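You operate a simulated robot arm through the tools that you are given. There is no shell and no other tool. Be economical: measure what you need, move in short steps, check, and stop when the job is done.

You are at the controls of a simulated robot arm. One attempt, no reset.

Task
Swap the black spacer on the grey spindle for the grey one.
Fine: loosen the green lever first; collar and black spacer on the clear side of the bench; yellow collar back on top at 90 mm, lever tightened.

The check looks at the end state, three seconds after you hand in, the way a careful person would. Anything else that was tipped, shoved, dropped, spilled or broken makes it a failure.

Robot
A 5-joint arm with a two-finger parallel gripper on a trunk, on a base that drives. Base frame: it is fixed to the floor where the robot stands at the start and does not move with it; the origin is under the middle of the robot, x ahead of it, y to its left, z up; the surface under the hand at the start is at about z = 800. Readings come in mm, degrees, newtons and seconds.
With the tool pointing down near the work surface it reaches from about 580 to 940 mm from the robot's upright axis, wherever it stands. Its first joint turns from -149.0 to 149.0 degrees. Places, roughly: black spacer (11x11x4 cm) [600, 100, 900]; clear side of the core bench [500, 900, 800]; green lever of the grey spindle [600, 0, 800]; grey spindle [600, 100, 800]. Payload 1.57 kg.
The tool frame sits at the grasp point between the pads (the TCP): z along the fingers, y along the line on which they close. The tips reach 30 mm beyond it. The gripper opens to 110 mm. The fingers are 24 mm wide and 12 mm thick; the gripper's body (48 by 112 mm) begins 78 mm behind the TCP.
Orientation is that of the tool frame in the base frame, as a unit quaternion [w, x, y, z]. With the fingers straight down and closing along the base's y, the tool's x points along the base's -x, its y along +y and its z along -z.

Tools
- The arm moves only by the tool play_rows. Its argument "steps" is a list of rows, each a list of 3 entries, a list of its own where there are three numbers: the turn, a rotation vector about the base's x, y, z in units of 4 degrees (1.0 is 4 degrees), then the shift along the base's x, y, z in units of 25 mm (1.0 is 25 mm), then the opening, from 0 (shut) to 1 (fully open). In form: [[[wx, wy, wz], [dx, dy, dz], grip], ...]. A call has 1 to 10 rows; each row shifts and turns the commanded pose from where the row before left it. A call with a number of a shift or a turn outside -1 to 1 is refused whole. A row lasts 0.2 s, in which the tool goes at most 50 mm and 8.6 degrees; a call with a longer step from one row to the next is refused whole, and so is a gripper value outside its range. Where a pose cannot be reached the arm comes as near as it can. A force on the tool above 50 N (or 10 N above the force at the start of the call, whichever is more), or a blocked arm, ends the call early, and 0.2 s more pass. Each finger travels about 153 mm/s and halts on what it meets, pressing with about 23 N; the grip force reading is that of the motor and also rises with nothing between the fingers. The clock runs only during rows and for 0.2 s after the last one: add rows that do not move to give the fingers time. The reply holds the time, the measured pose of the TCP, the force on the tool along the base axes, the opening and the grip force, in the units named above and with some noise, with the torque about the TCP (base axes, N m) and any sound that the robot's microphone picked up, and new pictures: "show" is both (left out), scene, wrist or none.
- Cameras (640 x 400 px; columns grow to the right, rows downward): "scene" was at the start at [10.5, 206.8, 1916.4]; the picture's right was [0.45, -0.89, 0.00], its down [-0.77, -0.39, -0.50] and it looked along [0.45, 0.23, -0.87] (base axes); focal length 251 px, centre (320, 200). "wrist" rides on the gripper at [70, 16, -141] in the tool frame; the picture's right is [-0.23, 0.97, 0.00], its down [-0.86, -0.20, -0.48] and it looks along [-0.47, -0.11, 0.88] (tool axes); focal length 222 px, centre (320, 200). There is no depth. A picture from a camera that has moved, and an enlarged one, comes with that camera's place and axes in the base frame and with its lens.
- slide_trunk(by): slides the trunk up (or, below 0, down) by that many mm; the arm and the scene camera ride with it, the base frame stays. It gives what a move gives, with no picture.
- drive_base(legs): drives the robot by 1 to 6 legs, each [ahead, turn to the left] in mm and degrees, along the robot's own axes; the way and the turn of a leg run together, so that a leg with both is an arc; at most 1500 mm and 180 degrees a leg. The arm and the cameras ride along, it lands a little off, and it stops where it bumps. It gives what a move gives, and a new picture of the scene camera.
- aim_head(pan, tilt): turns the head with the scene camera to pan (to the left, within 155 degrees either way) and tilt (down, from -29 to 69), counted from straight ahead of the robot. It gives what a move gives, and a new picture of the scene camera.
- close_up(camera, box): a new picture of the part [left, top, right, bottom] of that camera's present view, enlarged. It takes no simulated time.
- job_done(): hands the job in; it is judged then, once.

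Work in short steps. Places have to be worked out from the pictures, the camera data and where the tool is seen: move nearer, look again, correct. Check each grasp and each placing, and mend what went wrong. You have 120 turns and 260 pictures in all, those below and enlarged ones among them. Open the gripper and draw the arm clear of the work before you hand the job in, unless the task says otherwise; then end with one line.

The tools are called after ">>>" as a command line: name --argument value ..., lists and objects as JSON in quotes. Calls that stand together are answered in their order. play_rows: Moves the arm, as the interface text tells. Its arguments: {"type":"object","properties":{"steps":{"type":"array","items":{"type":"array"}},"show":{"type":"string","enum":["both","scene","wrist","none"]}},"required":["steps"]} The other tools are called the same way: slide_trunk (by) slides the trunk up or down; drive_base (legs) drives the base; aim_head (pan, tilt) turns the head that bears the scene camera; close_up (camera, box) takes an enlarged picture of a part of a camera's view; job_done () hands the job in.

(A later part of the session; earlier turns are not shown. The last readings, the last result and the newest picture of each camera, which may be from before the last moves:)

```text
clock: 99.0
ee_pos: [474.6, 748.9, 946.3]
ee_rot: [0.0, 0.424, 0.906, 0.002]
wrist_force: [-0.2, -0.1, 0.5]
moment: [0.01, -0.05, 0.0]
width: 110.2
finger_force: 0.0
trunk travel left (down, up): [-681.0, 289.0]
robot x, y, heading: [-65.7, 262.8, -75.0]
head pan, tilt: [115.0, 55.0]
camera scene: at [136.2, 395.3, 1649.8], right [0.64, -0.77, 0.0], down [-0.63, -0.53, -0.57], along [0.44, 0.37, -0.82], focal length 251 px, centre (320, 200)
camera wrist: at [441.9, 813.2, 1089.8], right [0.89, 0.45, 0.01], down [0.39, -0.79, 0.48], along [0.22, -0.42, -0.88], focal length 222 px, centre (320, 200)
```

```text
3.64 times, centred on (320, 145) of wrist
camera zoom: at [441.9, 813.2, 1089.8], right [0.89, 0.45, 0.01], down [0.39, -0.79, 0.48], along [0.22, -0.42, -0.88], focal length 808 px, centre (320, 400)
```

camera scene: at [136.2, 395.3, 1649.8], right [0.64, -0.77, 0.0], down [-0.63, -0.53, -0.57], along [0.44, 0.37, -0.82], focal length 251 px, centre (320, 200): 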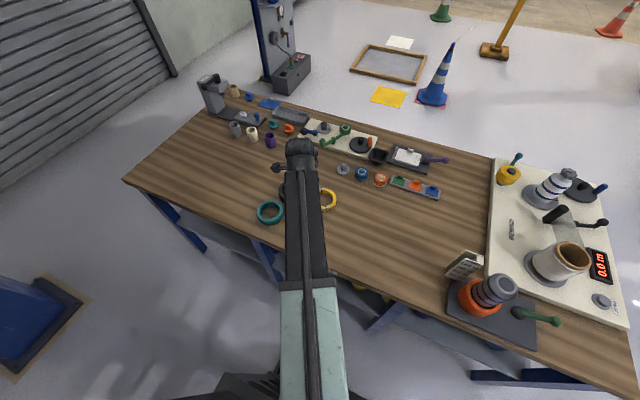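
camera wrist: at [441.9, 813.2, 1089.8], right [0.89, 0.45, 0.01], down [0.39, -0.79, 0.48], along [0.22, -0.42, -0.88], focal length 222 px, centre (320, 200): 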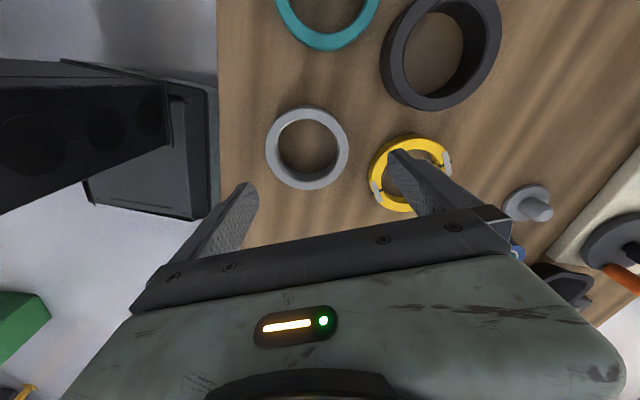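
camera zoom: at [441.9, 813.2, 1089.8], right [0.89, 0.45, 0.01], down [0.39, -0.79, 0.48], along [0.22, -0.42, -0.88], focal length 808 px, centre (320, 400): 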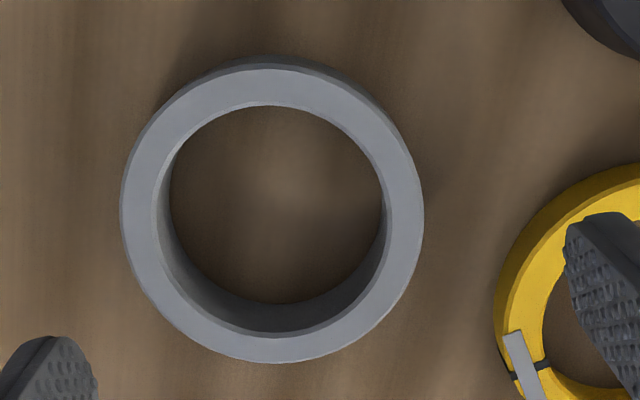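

>>> play_rows --steps '[[[0, 0, 0], [-0.53, -0.36, 0], 1], [[0, 0, 0], [0, 0, 0], 1]]' --show "none"

>>> slide_trunk --by -60

>>> close_up --camera "wrist" --box '[200, 60, 440, 220]'

```text
clock: 99.6
ee_pos: [460.2, 738.6, 948.7]
ee_rot: [0.0, 0.424, 0.906, 0.003]
wrist_force: [-0.2, -0.5, 1.0]
moment: [0.01, -0.01, 0.02]
width: 110.0
finger_force: 0.0
trunk travel left (down, up): [-681.0, 289.0]
robot x, y, heading: [-66.9, 262.8, -75.1]
head pan, tilt: [115.0, 55.0]
```

```text
clock: 100.6
ee_pos: [460.3, 740.7, 887.4]
ee_rot: [-0.001, 0.424, 0.906, 0.004]
wrist_force: [0.4, -0.3, 0.2]
moment: [0.02, 0.01, 0.02]
width: 109.7
finger_force: 0.1
trunk travel left (down, up): [-621.0, 349.0]
robot x, y, heading: [-67.7, 260.9, -75.0]
head pan, tilt: [115.0, 55.0]
```

```text
2.50 times, centred on (320, 140) of wrist
camera zoom: at [427.6, 803.8, 1029.7], right [0.89, 0.45, 0.01], down [0.39, -0.79, 0.48], along [0.22, -0.42, -0.88], focal length 555 px, centre (320, 350)
```

zoom: 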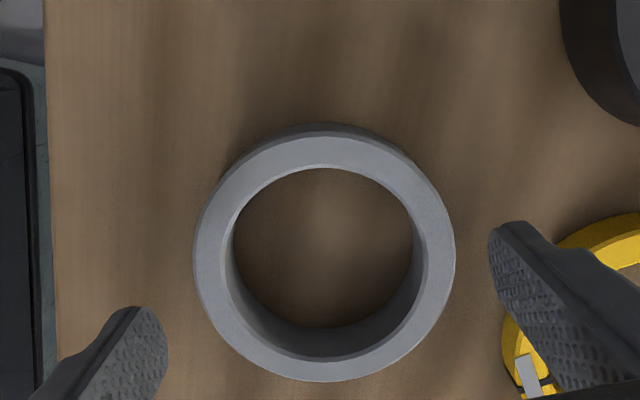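

>>> slide_trunk --by -49

>>> play_rows --steps '[[[0, 0, 0], [0.03, 0.015, 0], 1], [[0, 0, 0], [0, 0, 0], 0.85], [[0, 0, 0], [0, 0, 0], 0.85], [[0, 0, 0], [0, 0, 0], 0.85]]' --show "none"

>>> slide_trunk --by 30

>>> close_up --camera "wrist" --box '[160, 40, 480, 240]'

```text
clock: 101.5
ee_pos: [461.2, 738.4, 838.2]
ee_rot: [0.0, 0.424, 0.906, 0.003]
wrist_force: [-0.4, -0.7, -0.6]
moment: [0.01, 0.01, -0.01]
width: 109.9
finger_force: 0.1
trunk travel left (down, up): [-572.0, 398.0]
robot x, y, heading: [-69.3, 263.5, -74.8]
head pan, tilt: [115.0, 55.0]
```

```text
clock: 102.5
ee_pos: [461.8, 740.2, 838.8]
ee_rot: [0.0, 0.424, 0.906, 0.003]
wrist_force: [0.0, 0.0, -1.1]
moment: [0.01, 0.0, -0.02]
width: 93.5
finger_force: 0.0
trunk travel left (down, up): [-572.0, 398.0]
robot x, y, heading: [-72.8, 260.5, -74.9]
head pan, tilt: [115.0, 55.0]
```

```text
clock: 103.3
ee_pos: [461.9, 740.2, 868.2]
ee_rot: [0.0, 0.423, 0.906, 0.003]
wrist_force: [0.7, -0.4, 0.4]
moment: [-0.01, -0.01, 0.03]
width: 93.4
finger_force: 0.0
trunk travel left (down, up): [-602.0, 368.0]
robot x, y, heading: [-73.4, 262.2, -75.0]
head pan, tilt: [115.0, 55.0]
```

```text
2.00 times, centred on (320, 140) of wrist
camera zoom: at [428.8, 804.3, 1010.7], right [0.89, 0.45, 0.0], down [0.39, -0.79, 0.48], along [0.22, -0.42, -0.88], focal length 444 px, centre (320, 320)
```

zoom: 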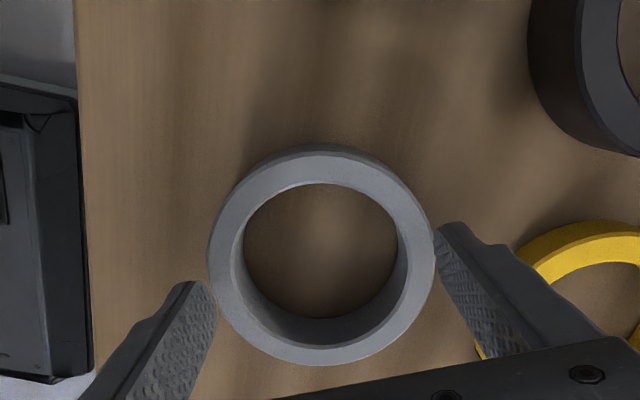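

The grey ring is a bit smaller (under 93.5 mm), so it wasn't gripped. Down again and close further.

>>> play_rows --steps '[[[0, 0, 0], [0, 0, 0], 1], [[0, 0, 0], [0, 0, 0], 1]]' --show "none"

>>> slide_trunk --by -30

>>> play_rows --steps '[[[0, 0, 0], [0, 0, 0], 0.7], [[0, 0, 0], [0, 0, 0], 0.7], [[0, 0, 0], [0, 0, 0], 0.7], [[0, 0, 0], [0, 0, 0], 0.7]]' --show "none"

>>> slide_trunk --by 30

>>> close_up --camera "wrist" --box '[160, 40, 480, 240]'

```text
clock: 103.9
ee_pos: [462.5, 740.8, 869.2]
ee_rot: [0.0, 0.424, 0.906, 0.002]
wrist_force: [-0.1, -0.2, 0.4]
moment: [0.02, 0.04, 0.0]
width: 109.9
finger_force: 0.0
trunk travel left (down, up): [-602.0, 368.0]
robot x, y, heading: [-69.0, 263.7, -74.9]
head pan, tilt: [115.0, 55.0]
```

```text
clock: 104.7
ee_pos: [462.9, 740.6, 838.4]
ee_rot: [0.001, 0.424, 0.906, 0.003]
wrist_force: [0.8, -0.7, -0.2]
moment: [-0.04, -0.01, 0.0]
width: 110.2
finger_force: 0.3
trunk travel left (down, up): [-572.0, 398.0]
robot x, y, heading: [-70.0, 259.6, -74.9]
head pan, tilt: [115.0, 55.0]
```

```text
clock: 105.7
ee_pos: [463.2, 739.2, 839.3]
ee_rot: [0.0, 0.424, 0.906, 0.003]
wrist_force: [0.5, 0.1, 1.6]
moment: [0.03, 0.02, 0.03]
width: 92.0
finger_force: 23.3
trunk travel left (down, up): [-572.0, 398.0]
robot x, y, heading: [-68.9, 260.7, -74.9]
head pan, tilt: [115.0, 55.0]
```

```text
clock: 106.4
ee_pos: [460.9, 740.3, 869.0]
ee_rot: [0.0, 0.424, 0.906, 0.003]
wrist_force: [0.0, -0.2, -1.3]
moment: [0.01, 0.0, 0.03]
width: 92.0
finger_force: 23.7
trunk travel left (down, up): [-602.0, 368.0]
robot x, y, heading: [-68.3, 261.9, -75.0]
head pan, tilt: [115.0, 55.0]
```

```text
2.00 times, centred on (320, 140) of wrist
camera zoom: at [428.8, 804.3, 1010.7], right [0.89, 0.45, 0.0], down [0.39, -0.79, 0.48], along [0.22, -0.42, -0.88], focal length 444 px, centre (320, 320)
```

zoom: 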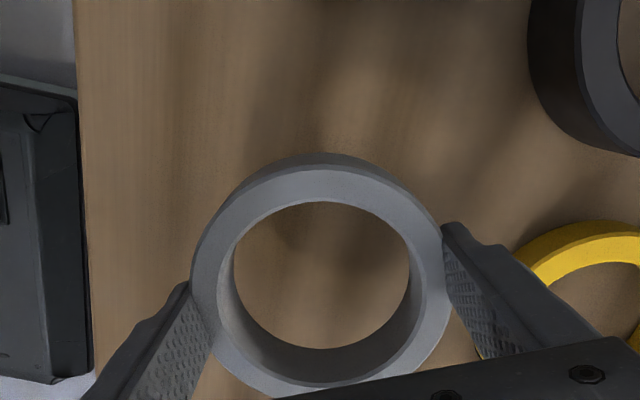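

Grey held, centred in the hand. I raise and carry it over the spindle, spinning back -100°.

>>> slide_trunk --by 189

>>> play_rows --steps '[[[0, 0, -1], [0.242, -0.983, 0], 0.7], [[0, 0, -1], [0.242, -0.983, 0], 0.7], [[0, 0, -1], [0.242, -0.983, 0], 0.7], [[0, 0, -1], [0.242, -0.983, 0], 0.7], [[0, 0, -1], [0.242, -0.983, 0], 0.7], [[0, 0, -1], [0.242, -0.983, 0], 0.7], [[0, 0, -1], [0.242, -0.983, 0], 0.7], [[0, 0, -1], [0.242, -0.983, 0], 0.7], [[0, 0, -1], [0.242, -0.983, 0], 0.7], [[0, 0, -1], [0.242, -0.983, 0], 0.7]]' --show "none"

>>> play_rows --steps '[[[0, 0, -1], [0.242, -0.983, 0], 0.7], [[0, 0, -1], [0.242, -0.983, 0], 0.7], [[0, 0, -1], [0.242, -0.983, 0], 0.7], [[0, 0, -1], [0.242, -0.983, 0], 0.7], [[0, 0, -1], [0.242, -0.983, 0], 0.7], [[0, 0, -1], [0.242, -0.983, 0], 0.7], [[0, 0, -1], [0.242, -0.983, 0], 0.7], [[0, 0, -1], [0.242, -0.983, 0], 0.7], [[0, 0, -1], [0.242, -0.983, 0], 0.7], [[0, 0, -1], [0.242, -0.983, 0], 0.7]]' --show "none"

>>> play_rows --steps '[[[0, 0, -1], [0.242, -0.983, 0], 0.7], [[0, 0, -1], [0.242, -0.983, 0], 0.7], [[0, 0, -1], [0.242, -0.983, 0], 0.7], [[0, 0, -1], [0.242, -0.983, 0], 0.7], [[0, 0, -1], [0, 0, 0], 0.7], [[0, 0, 0], [0, 0, 0], 0.7]]' --show "wrist"

>>> close_up --camera "wrist" --box '[200, 60, 440, 240]'

>>> aim_head --pan 75 --tilt 60

```text
clock: 108.5
ee_pos: [462.0, 740.5, 1058.4]
ee_rot: [0.0, 0.425, 0.905, 0.003]
wrist_force: [0.9, 0.3, -1.3]
moment: [0.01, -0.02, 0.01]
width: 91.8
finger_force: 23.0
trunk travel left (down, up): [-791.0, 179.0]
robot x, y, heading: [-70.0, 260.7, -75.2]
head pan, tilt: [115.0, 55.0]
```

```text
clock: 110.7
ee_pos: [523.0, 491.6, 1057.6]
ee_rot: [0.001, 0.709, 0.705, 0.002]
wrist_force: [-0.3, 0.0, -1.6]
moment: [-0.01, -0.03, -0.01]
width: 91.9
finger_force: 22.8
trunk travel left (down, up): [-791.0, 179.0]
robot x, y, heading: [-71.4, 264.0, -75.0]
head pan, tilt: [115.0, 55.0]
```

```text
clock: 112.9
ee_pos: [582.8, 245.7, 1056.4]
ee_rot: [0.002, 0.907, 0.422, 0.002]
wrist_force: [0.2, 0.8, -0.5]
moment: [0.01, 0.01, 0.01]
width: 91.8
finger_force: 23.2
trunk travel left (down, up): [-791.0, 179.0]
robot x, y, heading: [-69.3, 264.7, -75.0]
head pan, tilt: [115.0, 55.0]
```

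```text
clock: 114.3
ee_pos: [607.5, 148.6, 1057.9]
ee_rot: [0.002, 0.967, 0.256, 0.002]
wrist_force: [-0.2, 0.0, -1.2]
moment: [-0.03, 0.01, 0.02]
width: 91.8
finger_force: 23.6
trunk travel left (down, up): [-791.0, 179.0]
robot x, y, heading: [-71.0, 264.4, -74.6]
head pan, tilt: [115.0, 55.0]
camera wrist: at [674.8, 170.0, 1199.8], right [0.29, -0.96, 0.01], down [-0.84, -0.25, 0.48], along [-0.46, -0.14, -0.88], focal length 222 px, centre (320, 200)
```

wrist: 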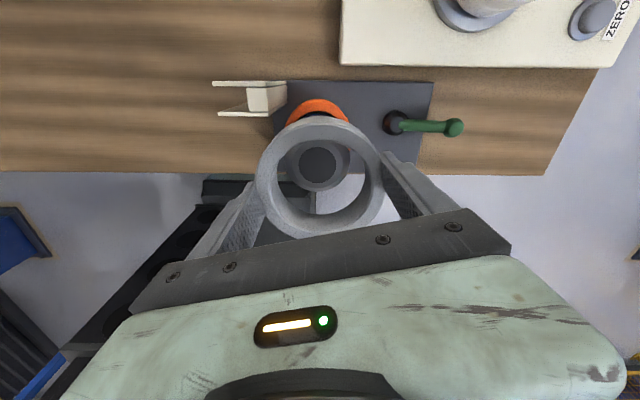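

```text
2.22 times, centred on (320, 150) of wrist
camera zoom: at [674.8, 170.0, 1199.8], right [0.29, -0.96, 0.01], down [-0.84, -0.25, 0.48], along [-0.46, -0.14, -0.88], focal length 494 px, centre (320, 311)
```

zoom: 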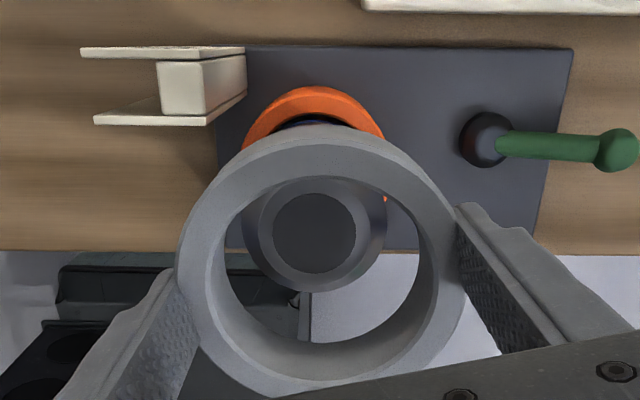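

```text
clock: 115.3
ee_pos: [607.9, 147.3, 1057.5]
ee_rot: [0.003, 0.966, 0.257, 0.002]
wrist_force: [-0.2, 0.0, 0.5]
moment: [0.02, -0.02, 0.0]
width: 91.7
finger_force: 22.7
trunk travel left (down, up): [-791.0, 179.0]
robot x, y, heading: [-69.2, 262.7, -74.9]
head pan, tilt: [75.0, 60.0]
camera scene: at [147.9, 348.9, 1753.7], right [0.0, -1.0, 0.0], down [-0.87, 0.0, -0.5], along [0.5, 0.0, -0.87], focal length 251 px, centre (320, 200)
```

scene: 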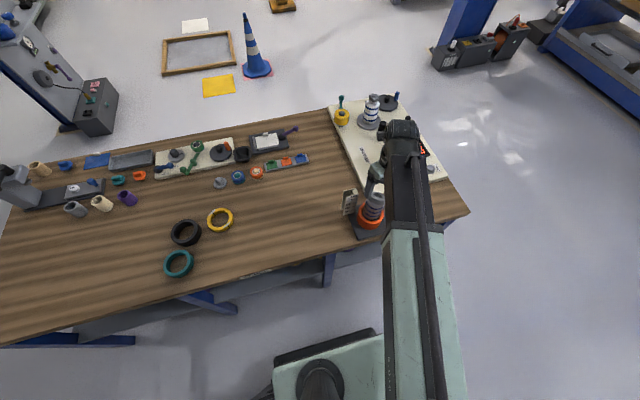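

Laterally the spindle is 2.5 mm to one side; the fore-aft estimate is less sure. I spin the hand +88° so the same sharp lateral measurement covers the other axis.

>>> play_rows --steps '[[[0, 0, 1], [0, 0, 0], 0.7], [[0, 0, 1], [0, 0, 0], 0.7], [[0, 0, 1], [0, 0, 0], 0.7], [[0, 0, 1], [0, 0, 0], 0.7], [[0, 0, 1], [0, 0, 0], 0.7], [[0, 0, 1], [0, 0, 0], 0.7], [[0, 0, 1], [0, 0, 0], 0.7], [[0, 0, 1], [0, 0, 0], 0.7], [[0, 0, 1], [0, 0, 0], 0.7], [[0, 0, 1], [0, 0, 0], 0.7]]' --show "none"

>>> play_rows --steps '[[[0, 0, 1], [0, 0, 0], 0.7], [[0, 0, 1], [0, 0, 0], 0.7], [[0, 0, 1], [0, 0, 0], 0.7], [[0, 0, 1], [0, 0, 0], 0.7], [[0, 0, 1], [0, 0, 0], 0.7], [[0, 0, 1], [0, 0, 0], 0.7], [[0, 0, 1], [0, 0, 0], 0.7], [[0, 0, 1], [0, 0, 0], 0.7], [[0, 0, 1], [0, 0, 0], 0.7], [[0, 0, 1], [0, 0, 0], 0.7]]' --show "none"

>>> play_rows --steps '[[[0, 0, 1], [0, 0, 0], 0.7], [[0, 0, 1], [0, 0, 0], 0.7], [[0, 0, 0], [0, 0, 0], 0.7]]' --show "none"

>>> close_up --camera "wrist" --box '[200, 60, 440, 240]'

```text
clock: 117.5
ee_pos: [606.1, 149.4, 1058.1]
ee_rot: [0.001, 0.82, 0.573, 0.002]
wrist_force: [0.1, 0.7, -1.6]
moment: [-0.03, -0.01, -0.01]
width: 91.9
finger_force: 22.6
trunk travel left (down, up): [-791.0, 179.0]
robot x, y, heading: [-66.5, 263.2, -75.2]
head pan, tilt: [75.0, 60.0]
```

```text
clock: 119.7
ee_pos: [607.1, 149.8, 1057.7]
ee_rot: [0.001, 0.574, 0.819, 0.003]
wrist_force: [-0.5, -0.8, -2.0]
moment: [-0.02, 0.05, 0.0]
width: 91.9
finger_force: 23.1
trunk travel left (down, up): [-791.0, 179.0]
robot x, y, heading: [-67.8, 264.1, -75.0]
head pan, tilt: [75.0, 60.0]
```

```text
clock: 120.5
ee_pos: [605.0, 150.2, 1057.4]
ee_rot: [0.001, 0.516, 0.856, 0.003]
wrist_force: [0.0, 1.0, -0.7]
moment: [-0.01, -0.01, 0.02]
width: 91.7
finger_force: 23.2
trunk travel left (down, up): [-791.0, 179.0]
robot x, y, heading: [-73.0, 264.8, -74.9]
head pan, tilt: [75.0, 60.0]
```

```text
2.22 times, centred on (320, 150) of wrist
camera zoom: at [586.7, 219.7, 1199.8], right [0.97, 0.25, 0.0], down [0.22, -0.85, 0.48], along [0.13, -0.46, -0.88], focal length 494 px, centre (320, 311)
```

zoom: 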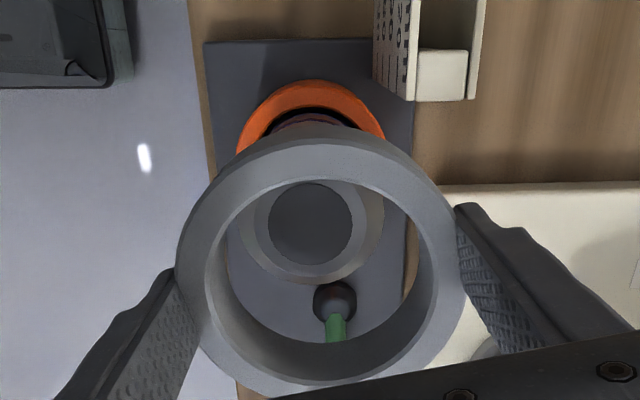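

From the two views the spindle axis is at ≈(600, 150.5); the ring needs (-4, -1.8) mm. I correct that (and the small tilt) and check again.

>>> play_rows --steps '[[[-0.06, 0.07, 0], [-0.16, -0.07, 0], 0.7], [[0, 0, 0], [0, 0, 0], 0.7]]' --show "none"

>>> slide_trunk --by -28

>>> close_up --camera "wrist" --box '[200, 60, 440, 240]'

>>> close_up --camera "scene" --box '[335, 155, 435, 240]'

```text
clock: 121.1
ee_pos: [602.1, 147.9, 1056.7]
ee_rot: [0.0, 0.517, 0.856, -0.001]
wrist_force: [-0.4, -0.9, -1.1]
moment: [0.01, 0.0, -0.01]
width: 91.6
finger_force: 23.1
trunk travel left (down, up): [-791.0, 179.0]
robot x, y, heading: [-68.3, 258.4, -75.1]
head pan, tilt: [75.0, 60.0]
```

```text
clock: 121.9
ee_pos: [601.4, 148.8, 1028.6]
ee_rot: [0.0, 0.516, 0.856, 0.0]
wrist_force: [-0.6, 0.2, -1.6]
moment: [0.03, 0.05, 0.01]
width: 91.8
finger_force: 23.1
trunk travel left (down, up): [-763.0, 207.0]
robot x, y, heading: [-69.2, 262.1, -75.0]
head pan, tilt: [75.0, 60.0]
```

```text
2.22 times, centred on (320, 150) of wrist
camera zoom: at [583.2, 218.6, 1171.6], right [0.97, 0.25, 0.0], down [0.22, -0.85, 0.48], along [0.12, -0.46, -0.88], focal length 494 px, centre (320, 311)
```

zoom: 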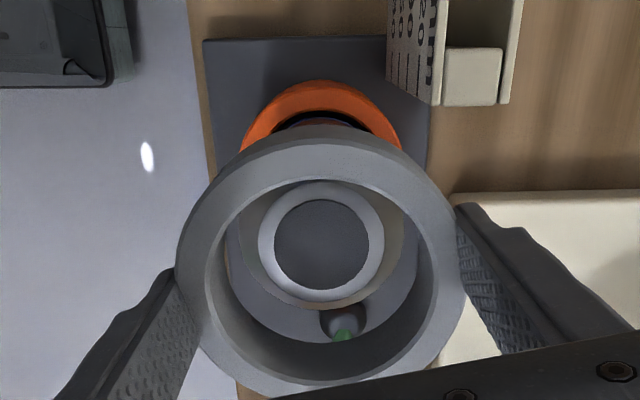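

```text
4.71 times, centred on (385, 198) of scene
camera zoom: at [147.7, 348.9, 1725.7], right [0.0, -1.0, 0.0], down [-0.87, 0.0, -0.5], along [0.5, 0.0, -0.87], focal length 1181 px, centre (14, 212)
```

zoom: 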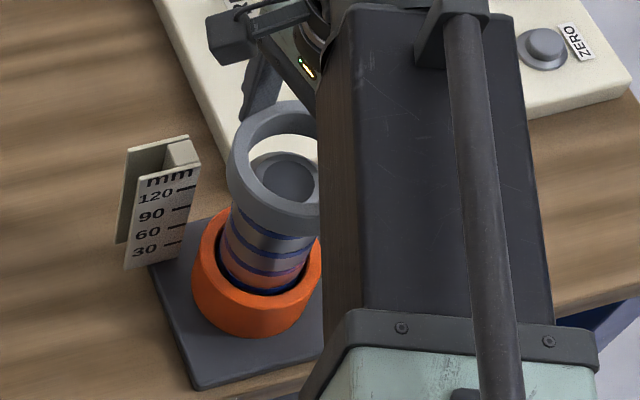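

Lateral alignment is within 1 mm. A 0.8 mm nudge in -y, then lower 15 mm and watch the force.

>>> play_rows --steps '[[[0, 0, 0], [0, -0.03, 0], 0.7], [[0, 0, 0], [0, 0, 0], 0.7]]' --show "none"

>>> slide_trunk --by -15

>>> slide_trunk --by -6

>>> close_up --camera "wrist" --box '[220, 80, 420, 240]'

```text
clock: 122.5
ee_pos: [601.2, 147.3, 1029.9]
ee_rot: [-0.001, 0.516, 0.857, -0.001]
wrist_force: [-0.5, -0.9, -0.8]
moment: [-0.01, -0.06, 0.01]
width: 91.8
finger_force: 23.3
trunk travel left (down, up): [-763.0, 207.0]
robot x, y, heading: [-72.9, 263.7, -75.1]
head pan, tilt: [75.0, 60.0]
```

```text
clock: 123.1
ee_pos: [600.6, 146.9, 1014.4]
ee_rot: [0.001, 0.517, 0.856, -0.002]
wrist_force: [0.1, -0.3, -0.1]
moment: [0.02, -0.01, 0.0]
width: 91.7
finger_force: 23.1
trunk travel left (down, up): [-748.0, 222.0]
robot x, y, heading: [-70.4, 262.7, -74.8]
head pan, tilt: [75.0, 60.0]
```

```text
clock: 123.7
ee_pos: [601.6, 147.9, 1008.2]
ee_rot: [0.0, 0.517, 0.856, -0.001]
wrist_force: [0.1, -0.7, -1.2]
moment: [0.05, 0.02, 0.01]
width: 92.0
finger_force: 23.3
trunk travel left (down, up): [-742.0, 228.0]
robot x, y, heading: [-68.8, 264.2, -75.3]
head pan, tilt: [75.0, 60.0]
```

```text
2.50 times, centred on (320, 160) of wrist
camera zoom: at [583.0, 218.1, 1150.6], right [0.97, 0.25, 0.0], down [0.22, -0.85, 0.48], along [0.12, -0.46, -0.88], focal length 555 px, centre (320, 300)
```

zoom: 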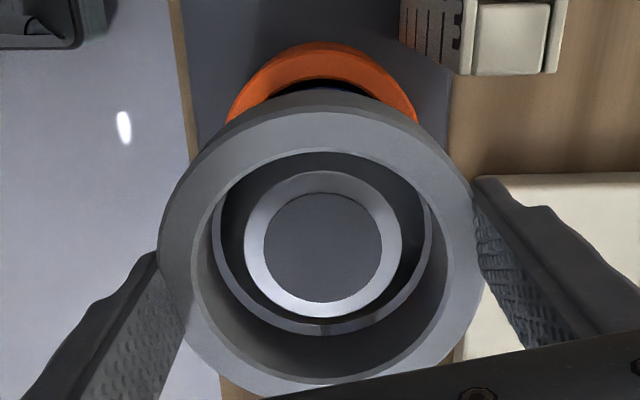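

The spindle tip is inside the bore with no contact. I go on down in steps.

>>> slide_trunk --by -20

>>> slide_trunk --by -25

>>> close_up --camera "wrist" --box '[220, 80, 420, 240]'

>>> close_up --camera "scene" --box '[335, 155, 435, 240]'

```text
clock: 124.3
ee_pos: [601.2, 146.8, 988.4]
ee_rot: [0.0, 0.517, 0.856, 0.0]
wrist_force: [0.6, 0.3, -1.6]
moment: [-0.05, 0.0, -0.01]
width: 91.9
finger_force: 22.9
trunk travel left (down, up): [-722.0, 248.0]
robot x, y, heading: [-66.9, 260.0, -75.2]
head pan, tilt: [75.0, 60.0]
```

```text
clock: 125.0
ee_pos: [600.4, 146.6, 964.5]
ee_rot: [-0.001, 0.517, 0.856, 0.0]
wrist_force: [-0.4, -0.5, -1.4]
moment: [-0.01, 0.0, -0.02]
width: 91.8
finger_force: 22.9
trunk travel left (down, up): [-697.0, 273.0]
robot x, y, heading: [-72.3, 263.6, -75.0]
head pan, tilt: [75.0, 60.0]
```

```text
2.50 times, centred on (320, 160) of wrist
camera zoom: at [583.0, 218.1, 1105.5], right [0.97, 0.25, 0.0], down [0.22, -0.85, 0.48], along [0.12, -0.46, -0.88], focal length 555 px, centre (320, 300)
```

zoom: 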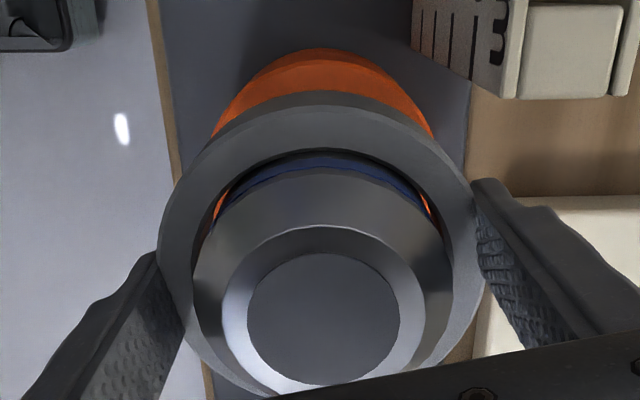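

```text
4.71 times, centred on (385, 198) of scene
camera zoom: at [147.8, 348.8, 1659.7], right [0.0, -1.0, 0.0], down [-0.87, 0.0, -0.5], along [0.5, 0.0, -0.87], focal length 1181 px, centre (14, 212)
```

zoom: 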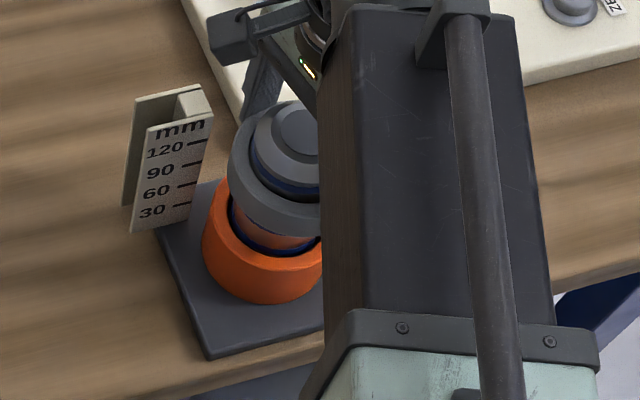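

>>> slide_trunk --by -46

>>> slide_trunk --by -2

>>> slide_trunk --by -2

```text
clock: 125.9
ee_pos: [600.9, 147.1, 917.5]
ee_rot: [0.0, 0.516, 0.856, 0.0]
wrist_force: [-0.1, -0.7, -1.3]
moment: [0.0, 0.01, 0.01]
width: 92.1
finger_force: 22.9
trunk travel left (down, up): [-651.0, 319.0]
robot x, y, heading: [-70.1, 262.3, -74.8]
head pan, tilt: [75.0, 60.0]
```

```text
clock: 126.4
ee_pos: [602.3, 147.1, 915.1]
ee_rot: [0.001, 0.517, 0.856, 0.0]
wrist_force: [-0.2, 0.0, -1.3]
moment: [-0.02, -0.04, 0.03]
width: 91.7
finger_force: 22.9
trunk travel left (down, up): [-649.0, 321.0]
robot x, y, heading: [-73.0, 263.4, -74.7]
head pan, tilt: [75.0, 60.0]
```

```text
clock: 127.0
ee_pos: [601.2, 148.3, 913.8]
ee_rot: [0.001, 0.517, 0.856, -0.001]
wrist_force: [5.2, -0.4, 15.9]
moment: [0.07, -0.09, -0.05]
width: 91.8
finger_force: 22.7
trunk travel left (down, up): [-647.0, 323.0]
robot x, y, heading: [-70.2, 263.0, -74.9]
head pan, tilt: [75.0, 60.0]
```

Contact at 913.8 as predicted: grey sits on orange. Release and rise.

>>> play_rows --steps '[[[0, 0, 0], [0, 0, 0], 1], [[0, 0, 0], [0, 0, 0], 1]]' --show "none"

>>> slide_trunk --by 150

>>> close_up --camera "wrist" --box '[200, 50, 440, 230]'

>>> close_up --camera "scene" --box '[335, 155, 435, 240]'

```text
clock: 127.5
ee_pos: [600.3, 147.9, 913.0]
ee_rot: [-0.001, 0.517, 0.856, -0.001]
wrist_force: [-0.5, 0.3, -0.6]
moment: [-0.02, -0.04, 0.02]
width: 110.1
finger_force: 0.2
trunk travel left (down, up): [-647.0, 323.0]
robot x, y, heading: [-69.2, 260.0, -75.0]
head pan, tilt: [75.0, 60.0]
```

```text
clock: 129.3
ee_pos: [601.3, 147.1, 1064.1]
ee_rot: [0.0, 0.517, 0.856, 0.0]
wrist_force: [0.3, 0.3, -0.2]
moment: [0.0, 0.0, -0.02]
width: 110.0
finger_force: 0.1
trunk travel left (down, up): [-797.0, 173.0]
robot x, y, heading: [-71.7, 266.8, -75.0]
head pan, tilt: [75.0, 60.0]
```

```text
2.22 times, centred on (320, 140) of wrist
camera zoom: at [583.1, 218.1, 1205.5], right [0.97, 0.25, 0.0], down [0.22, -0.85, 0.48], along [0.12, -0.46, -0.88], focal length 494 px, centre (320, 333)
```

zoom: 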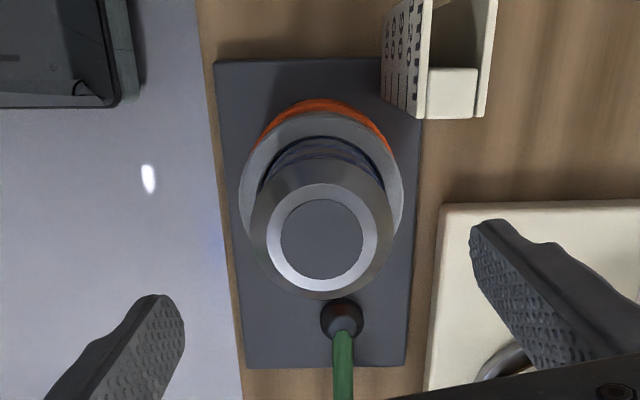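

```text
4.71 times, centred on (385, 198) of scene
camera zoom: at [147.9, 348.9, 1759.7], right [0.0, -1.0, 0.0], down [-0.87, 0.0, -0.5], along [0.5, 0.0, -0.87], focal length 1181 px, centre (14, 212)
```

zoom: 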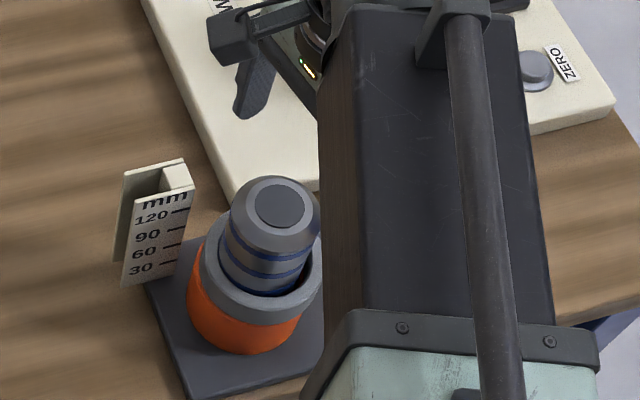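

Grey is seated concentrically. Now back to the collar, restoring the same -20° grip orientation.

>>> play_rows --steps '[[[0, 0, -0.48], [0, 0.998, 0], 1], [[0, 0, -0.48], [0, 0.998, 0], 1], [[0, 0, -0.48], [0, 0.998, 0], 1], [[0, 0, -0.48], [0, 0.998, 0], 1], [[0, 0, -0.48], [0, 0.998, 0], 1], [[0, 0, -0.48], [0, 0.998, 0], 1], [[0, 0, -0.48], [0, 0.998, 0], 1], [[0, 0, -0.48], [0, 0.998, 0], 1], [[0, 0, -0.48], [0, 0.998, 0], 1], [[0, 0, -0.48], [0, 0.998, 0], 1]]' --show "none"

>>> play_rows --steps '[[[0, 0, -0.48], [0, 0.998, 0], 1], [[0, 0, -0.48], [0, 0.998, 0], 1], [[0, 0, -0.48], [0, 0.998, 0], 1], [[0, 0, -0.48], [0, 0.998, 0], 1], [[0, 0, -0.48], [0, 0.998, 0], 1], [[0, 0, -0.48], [0, 0.998, 0], 1], [[0, 0, -0.48], [0, 0.998, 0], 1], [[0, 0, -0.48], [0, 0.998, 0], 1], [[0, 0, -0.48], [0, 0.998, 0], 1], [[0, 0, -0.48], [0, 0.998, 0], 1]]' --show "none"

>>> play_rows --steps '[[[0, 0, -0.48], [0, 0.998, 0], 1], [[0, 0, -0.48], [0, 0.998, 0], 1], [[0, 0, -0.48], [0, 0.998, 0], 1], [[0, 0, -0.48], [0, 0.998, 0], 1], [[0, 0, -0.48], [0, 0.95, 0], 1], [[0, 0, 0], [0, 0, 0], 1]]' --show "none"

>>> close_up --camera "wrist" --box '[160, 40, 480, 240]'

```text
clock: 131.5
ee_pos: [600.8, 397.6, 1063.7]
ee_rot: [-0.001, 0.653, 0.758, -0.002]
wrist_force: [-0.3, -0.1, -0.2]
moment: [0.01, -0.01, 0.03]
width: 110.0
finger_force: 0.2
trunk travel left (down, up): [-797.0, 173.0]
robot x, y, heading: [-66.3, 261.5, -75.0]
head pan, tilt: [75.0, 60.0]
```

```text
clock: 133.7
ee_pos: [603.5, 644.3, 1063.8]
ee_rot: [0.0, 0.769, 0.639, 0.0]
wrist_force: [-0.5, -1.0, 0.1]
moment: [0.05, -0.04, 0.01]
width: 110.0
finger_force: 0.0
trunk travel left (down, up): [-797.0, 173.0]
robot x, y, heading: [-72.5, 261.5, -75.2]
head pan, tilt: [75.0, 60.0]
```

```text
clock: 135.1
ee_pos: [602.9, 770.1, 1063.9]
ee_rot: [0.0, 0.82, 0.572, 0.001]
wrist_force: [0.5, 0.0, -0.1]
moment: [-0.01, -0.03, 0.02]
width: 110.1
finger_force: 0.1
trunk travel left (down, up): [-797.0, 173.0]
robot x, y, heading: [-70.4, 264.2, -75.1]
head pan, tilt: [75.0, 60.0]
```

```text
2.00 times, centred on (320, 140) of wrist
camera zoom: at [641.3, 831.3, 1205.5], right [0.84, -0.55, 0.0], down [-0.48, -0.73, 0.48], along [-0.26, -0.4, -0.88], focal length 444 px, centre (320, 320)
```

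zoom: 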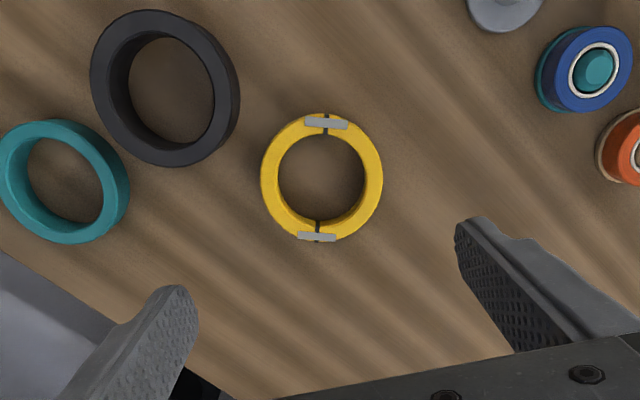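

Identical view to when I left it. Down to TCP 836 and grip.

>>> slide_trunk --by -227

>>> play_rows --steps '[[[0, 0, 0], [0, 0, 0], 0.8], [[0, 0, 0], [0, 0, 0], 0.8], [[0, 0, 0], [0, 0, 0], 0.8]]' --show "none"

>>> slide_trunk --by 40

>>> close_up --camera "wrist" --box '[160, 40, 480, 240]'

```text
clock: 137.5
ee_pos: [602.6, 770.5, 835.8]
ee_rot: [0.0, 0.82, 0.572, -0.001]
wrist_force: [-0.4, 0.8, -0.3]
moment: [0.03, -0.05, 0.05]
width: 110.1
finger_force: 0.1
trunk travel left (down, up): [-570.0, 400.0]
robot x, y, heading: [-68.7, 262.4, -74.9]
head pan, tilt: [75.0, 60.0]
```

```text
clock: 138.3
ee_pos: [602.4, 770.2, 837.4]
ee_rot: [0.0, 0.82, 0.572, 0.0]
wrist_force: [0.9, 0.0, 1.6]
moment: [-0.06, -0.11, 0.05]
width: 97.0
finger_force: 23.2
trunk travel left (down, up): [-570.0, 400.0]
robot x, y, heading: [-72.6, 262.8, -74.9]
head pan, tilt: [75.0, 60.0]
```

```text
clock: 139.1
ee_pos: [601.6, 769.8, 876.0]
ee_rot: [0.0, 0.82, 0.572, -0.001]
wrist_force: [0.0, -0.2, -1.2]
moment: [0.02, 0.01, -0.03]
width: 97.0
finger_force: 23.4
trunk travel left (down, up): [-610.0, 360.0]
robot x, y, heading: [-66.7, 260.3, -75.1]
head pan, tilt: [75.0, 60.0]
```

```text
2.00 times, centred on (320, 140) of wrist
camera zoom: at [641.4, 831.2, 1018.4], right [0.84, -0.55, 0.0], down [-0.48, -0.73, 0.48], along [-0.26, -0.4, -0.88], focal length 444 px, centre (320, 320)
```

zoom: 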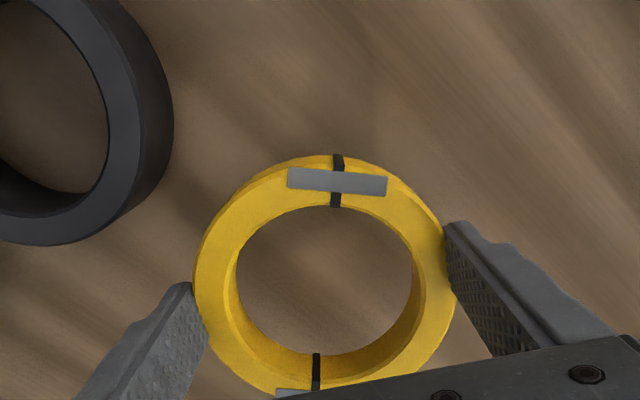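

Collar held. Raise and carry to the spindle at -60°.

>>> slide_trunk --by 184

>>> play_rows --steps '[[[0, 0, 0], [-0.005, -0.99, 0], 0.8], [[0, 0, 0], [-0.005, -0.99, 0], 0.8], [[0, 0, 0], [-0.005, -0.99, 0], 0.8], [[0, 0, 0], [-0.005, -0.99, 0], 0.8], [[0, 0, 0], [-0.005, -0.99, 0], 0.8], [[0, 0, 0], [-0.005, -0.99, 0], 0.8], [[0, 0, 0], [-0.005, -0.99, 0], 0.8], [[0, 0, 0], [-0.005, -0.99, 0], 0.8], [[0, 0, 0], [-0.005, -0.99, 0], 0.8], [[0, 0, 0], [-0.005, -0.99, 0], 0.8]]' --show "none"

>>> play_rows --steps '[[[0, 0, -1], [-0.005, -0.99, 0], 0.8], [[0, 0, -1], [-0.005, -0.99, 0], 0.8], [[0, 0, -1], [-0.005, -0.99, 0], 0.8], [[0, 0, -1], [-0.005, -0.99, 0], 0.8], [[0, 0, -1], [-0.005, -0.99, 0], 0.8], [[0, 0, -1], [-0.005, -0.99, 0], 0.8], [[0, 0, -1], [-0.005, -0.99, 0], 0.8], [[0, 0, -1], [-0.005, -0.99, 0], 0.8], [[0, 0, -1], [-0.005, -0.99, 0], 0.8], [[0, 0, -1], [-0.005, -0.99, 0], 0.8]]' --show "none"

>>> play_rows --steps '[[[0, 0, 0], [-0.01, -0.99, 0], 0.8], [[0, 0, 0], [-0.01, -0.99, 0], 0.8], [[0, 0, 0], [-0.01, -0.99, 0], 0.8], [[0, 0, 0], [-0.01, -0.99, 0], 0.8], [[0, 0, 0], [-0.01, -0.99, 0], 0.8], [[0, 0, 0], [0, 0, 0], 0.8]]' --show "none"

>>> close_up --camera "wrist" --box '[200, 60, 440, 240]'

```text
clock: 141.2
ee_pos: [602.2, 769.5, 1060.3]
ee_rot: [0.0, 0.82, 0.572, 0.0]
wrist_force: [0.7, -1.5, -1.4]
moment: [-0.01, -0.01, 0.02]
width: 97.4
finger_force: 22.8
trunk travel left (down, up): [-794.0, 176.0]
robot x, y, heading: [-70.0, 260.4, -75.2]
head pan, tilt: [75.0, 60.0]
```

```text
clock: 143.3
ee_pos: [603.7, 520.8, 1059.8]
ee_rot: [0.0, 0.82, 0.572, 0.0]
wrist_force: [0.1, -0.3, -0.4]
moment: [0.02, 0.03, 0.01]
width: 96.9
finger_force: 23.5
trunk travel left (down, up): [-794.0, 176.0]
robot x, y, heading: [-69.3, 261.8, -74.8]
head pan, tilt: [75.0, 60.0]
```

```text
clock: 145.6
ee_pos: [601.8, 272.5, 1060.3]
ee_rot: [0.0, 0.967, 0.257, 0.0]
wrist_force: [-0.2, 0.2, -0.3]
moment: [0.02, -0.02, -0.04]
width: 97.0
finger_force: 22.9
trunk travel left (down, up): [-794.0, 176.0]
robot x, y, heading: [-73.0, 257.5, -74.9]
head pan, tilt: [75.0, 60.0]
```

```text
clock: 146.9
ee_pos: [601.1, 149.4, 1060.6]
ee_rot: [-0.001, 0.966, 0.257, -0.001]
wrist_force: [0.3, 0.5, -0.8]
moment: [-0.01, -0.02, 0.01]
width: 96.6
finger_force: 23.2
trunk travel left (down, up): [-794.0, 176.0]
robot x, y, heading: [-70.7, 264.3, -74.9]
head pan, tilt: [75.0, 60.0]
```

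```text
2.22 times, centred on (320, 150) of wrist
camera zoom: at [670.2, 171.9, 1202.5], right [0.29, -0.96, 0.0], down [-0.84, -0.25, 0.48], along [-0.46, -0.14, -0.88], focal length 494 px, centre (320, 311)
```

zoom: 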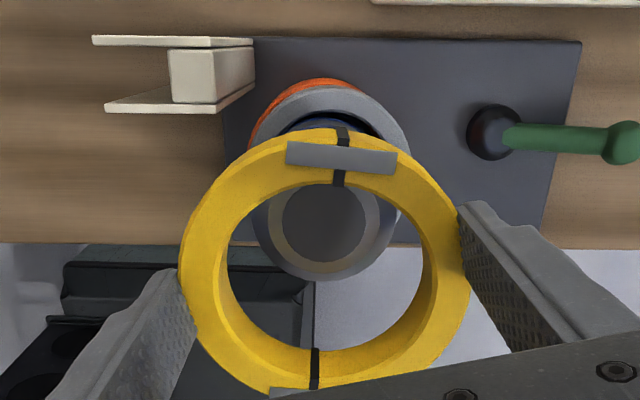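

Laterally aligned; a 1.6 mm fore correction, then lower around the spindle tip.

>>> play_rows --steps '[[[0, 0, 0], [-0.065, -0.02, 0], 0.8], [[0, 0, 0], [0, 0, 0], 0.8]]' --show "none"

>>> slide_trunk --by -42

>>> slide_trunk --by -10

>>> close_up --camera "wrist" --box '[200, 60, 440, 240]'

```text
clock: 147.6
ee_pos: [600.3, 150.6, 1060.4]
ee_rot: [0.0, 0.966, 0.257, 0.0]
wrist_force: [0.7, 0.1, -0.9]
moment: [0.02, 0.01, -0.01]
width: 96.5
finger_force: 22.8
trunk travel left (down, up): [-794.0, 176.0]
robot x, y, heading: [-68.8, 262.3, -74.8]
head pan, tilt: [75.0, 60.0]
```

```text
clock: 148.4
ee_pos: [600.2, 150.7, 1018.8]
ee_rot: [0.001, 0.966, 0.257, 0.0]
wrist_force: [-0.7, 0.6, 0.0]
moment: [0.0, 0.01, -0.03]
width: 96.8
finger_force: 23.8
trunk travel left (down, up): [-752.0, 218.0]
robot x, y, heading: [-72.0, 264.3, -74.9]
head pan, tilt: [75.0, 60.0]
```

```text
clock: 149.0
ee_pos: [600.5, 150.1, 1008.3]
ee_rot: [0.0, 0.966, 0.258, 0.0]
wrist_force: [3.9, 2.0, 3.3]
moment: [0.13, -0.28, -0.02]
width: 95.5
finger_force: 23.3
trunk travel left (down, up): [-742.0, 228.0]
robot x, y, heading: [-71.0, 262.0, -75.3]
head pan, tilt: [75.0, 60.0]
```

```text
2.22 times, centred on (320, 150) of wrist
camera zoom: at [668.2, 171.8, 1150.5], right [0.29, -0.96, 0.0], down [-0.84, -0.25, 0.48], along [-0.46, -0.14, -0.88], focal length 494 px, centre (320, 311)
```

zoom: 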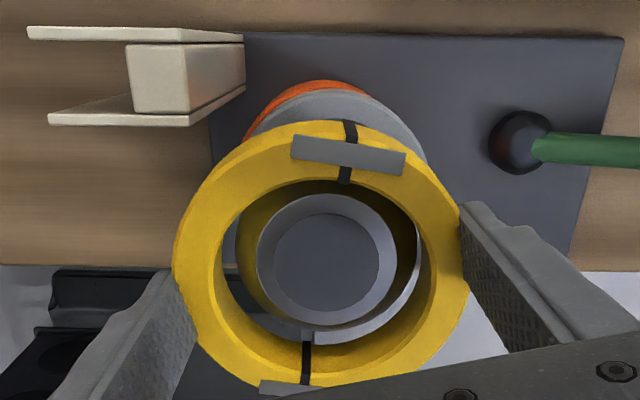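

The collar touched the chamfer (force toward +x,+y), so it's slightly off. I lift 14 mm and re-measure.

>>> slide_trunk --by 14

>>> close_up --camera "wrist" --box '[230, 80, 410, 220]'

```text
clock: 149.6
ee_pos: [600.7, 149.8, 1023.2]
ee_rot: [0.0, 0.966, 0.258, 0.0]
wrist_force: [0.0, 0.2, -1.1]
moment: [0.01, 0.01, 0.0]
width: 95.6
finger_force: 22.6
trunk travel left (down, up): [-756.0, 214.0]
robot x, y, heading: [-68.4, 261.9, -74.9]
head pan, tilt: [75.0, 60.0]
```

```text
2.86 times, centred on (320, 150) of wrist
camera zoom: at [668.0, 171.4, 1164.5], right [0.29, -0.96, 0.0], down [-0.84, -0.25, 0.48], along [-0.46, -0.14, -0.88], focal length 635 px, centre (320, 343)
```

zoom: 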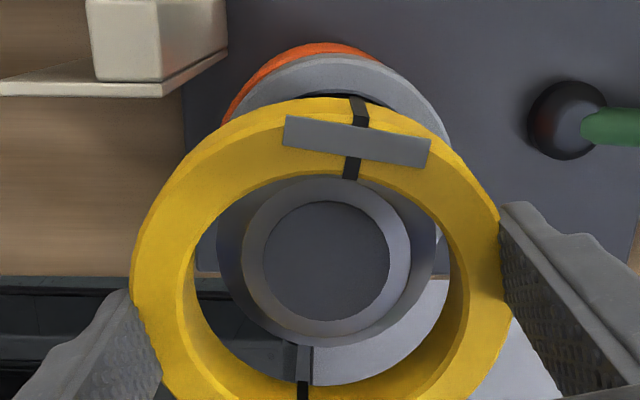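

>>> close_up --camera "scene" --box '[335, 150, 425, 225]'

>>> aim_head --pan 70 --tilt 45

```text
5.33 times, centred on (380, 188) of scene
camera zoom: at [148.0, 348.8, 1718.8], right [0.0, -1.0, 0.0], down [-0.87, 0.0, -0.5], along [0.5, 0.0, -0.87], focal length 1338 px, centre (0, 267)
```

zoom: 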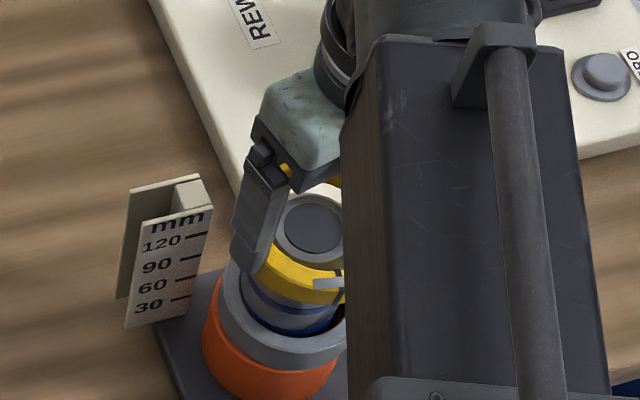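

```text
clock: 150.4
ee_pos: [600.5, 151.0, 1022.4]
ee_rot: [0.0, 0.966, 0.258, 0.0]
wrist_force: [0.4, 0.2, -0.3]
moment: [0.0, -0.02, 0.05]
width: 95.6
finger_force: 22.8
trunk travel left (down, up): [-756.0, 214.0]
robot x, y, heading: [-73.0, 260.7, -75.1]
head pan, tilt: [70.0, 45.0]
camera scene: at [162.2, 341.8, 1738.2], right [-0.09, -1.0, 0.0], down [-0.7, 0.06, -0.71], along [0.7, -0.06, -0.71], focal length 251 px, centre (320, 200)
```

scene: 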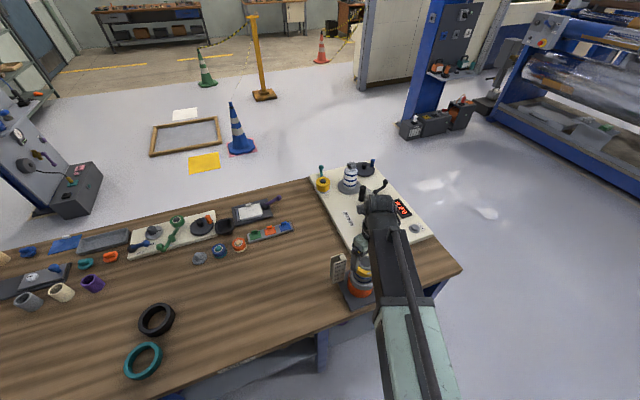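

>>> close_up --camera "scene" --box '[325, 225, 405, 310]'

>>> close_up --camera "wrist" --box '[220, 80, 420, 240]'

```text
4.71 times, centred on (365, 268) of scene
camera zoom: at [162.2, 341.8, 1738.2], right [-0.09, -1.0, 0.0], down [-0.7, 0.06, -0.71], along [0.7, -0.06, -0.71], focal length 1181 px, centre (108, -118)
```

zoom: 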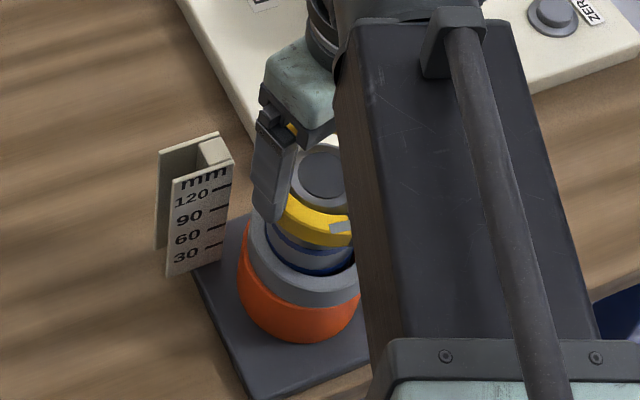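

```text
2.50 times, centred on (320, 160) of wrist
camera zoom: at [668.0, 171.5, 1164.5], right [0.29, -0.96, 0.0], down [-0.84, -0.25, 0.48], along [-0.46, -0.14, -0.88], focal length 555 px, centre (320, 300)
```

zoom: 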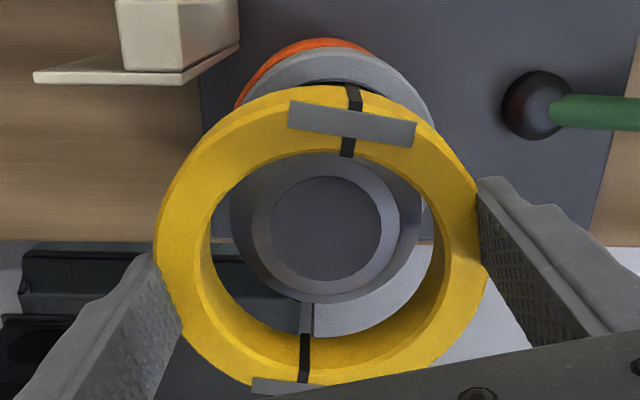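

The collar turned slightly in the grip but is not badly tilted. The force said it sat too far toward -x, so I shift +1.3 mm x and lower in small steps, following the force.

>>> play_rows --steps '[[[0, 0, 0], [0.05, 0.0, 0], 0.8], [[0, 0, 0], [0, 0, 0], 0.8]]' --show "none"

>>> slide_trunk --by -10

>>> slide_trunk --by -3

>>> close_up --camera "wrist" --box '[220, 80, 420, 240]'

```text
clock: 151.0
ee_pos: [601.7, 148.8, 1022.8]
ee_rot: [0.0, 0.966, 0.257, -0.001]
wrist_force: [0.5, -0.6, -1.0]
moment: [-0.02, -0.03, 0.0]
width: 95.2
finger_force: 23.1
trunk travel left (down, up): [-756.0, 214.0]
robot x, y, heading: [-68.1, 262.6, -74.9]
head pan, tilt: [70.0, 45.0]
```

```text
clock: 151.6
ee_pos: [601.2, 151.0, 1011.8]
ee_rot: [0.0, 0.966, 0.257, 0.0]
wrist_force: [-0.4, -0.2, -1.0]
moment: [-0.01, 0.01, 0.01]
width: 95.4
finger_force: 22.6
trunk travel left (down, up): [-746.0, 224.0]
robot x, y, heading: [-67.0, 263.3, -75.0]
head pan, tilt: [70.0, 45.0]
```

```text
clock: 152.1
ee_pos: [601.1, 150.5, 1010.0]
ee_rot: [0.0, 0.966, 0.257, 0.0]
wrist_force: [-0.1, -0.6, -1.3]
moment: [-0.01, 0.01, -0.02]
width: 95.0
finger_force: 23.1
trunk travel left (down, up): [-743.0, 227.0]
robot x, y, heading: [-70.3, 260.4, -75.0]
head pan, tilt: [70.0, 45.0]
```

```text
2.50 times, centred on (320, 160) of wrist
camera zoom: at [669.5, 171.9, 1151.6], right [0.29, -0.96, 0.0], down [-0.84, -0.25, 0.48], along [-0.46, -0.14, -0.88], focal length 555 px, centre (320, 300)
```

zoom: 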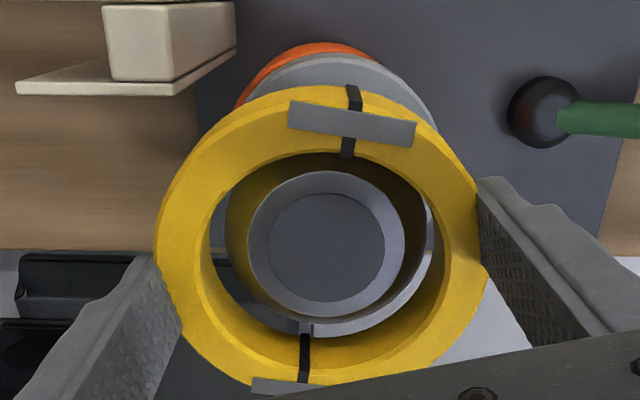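

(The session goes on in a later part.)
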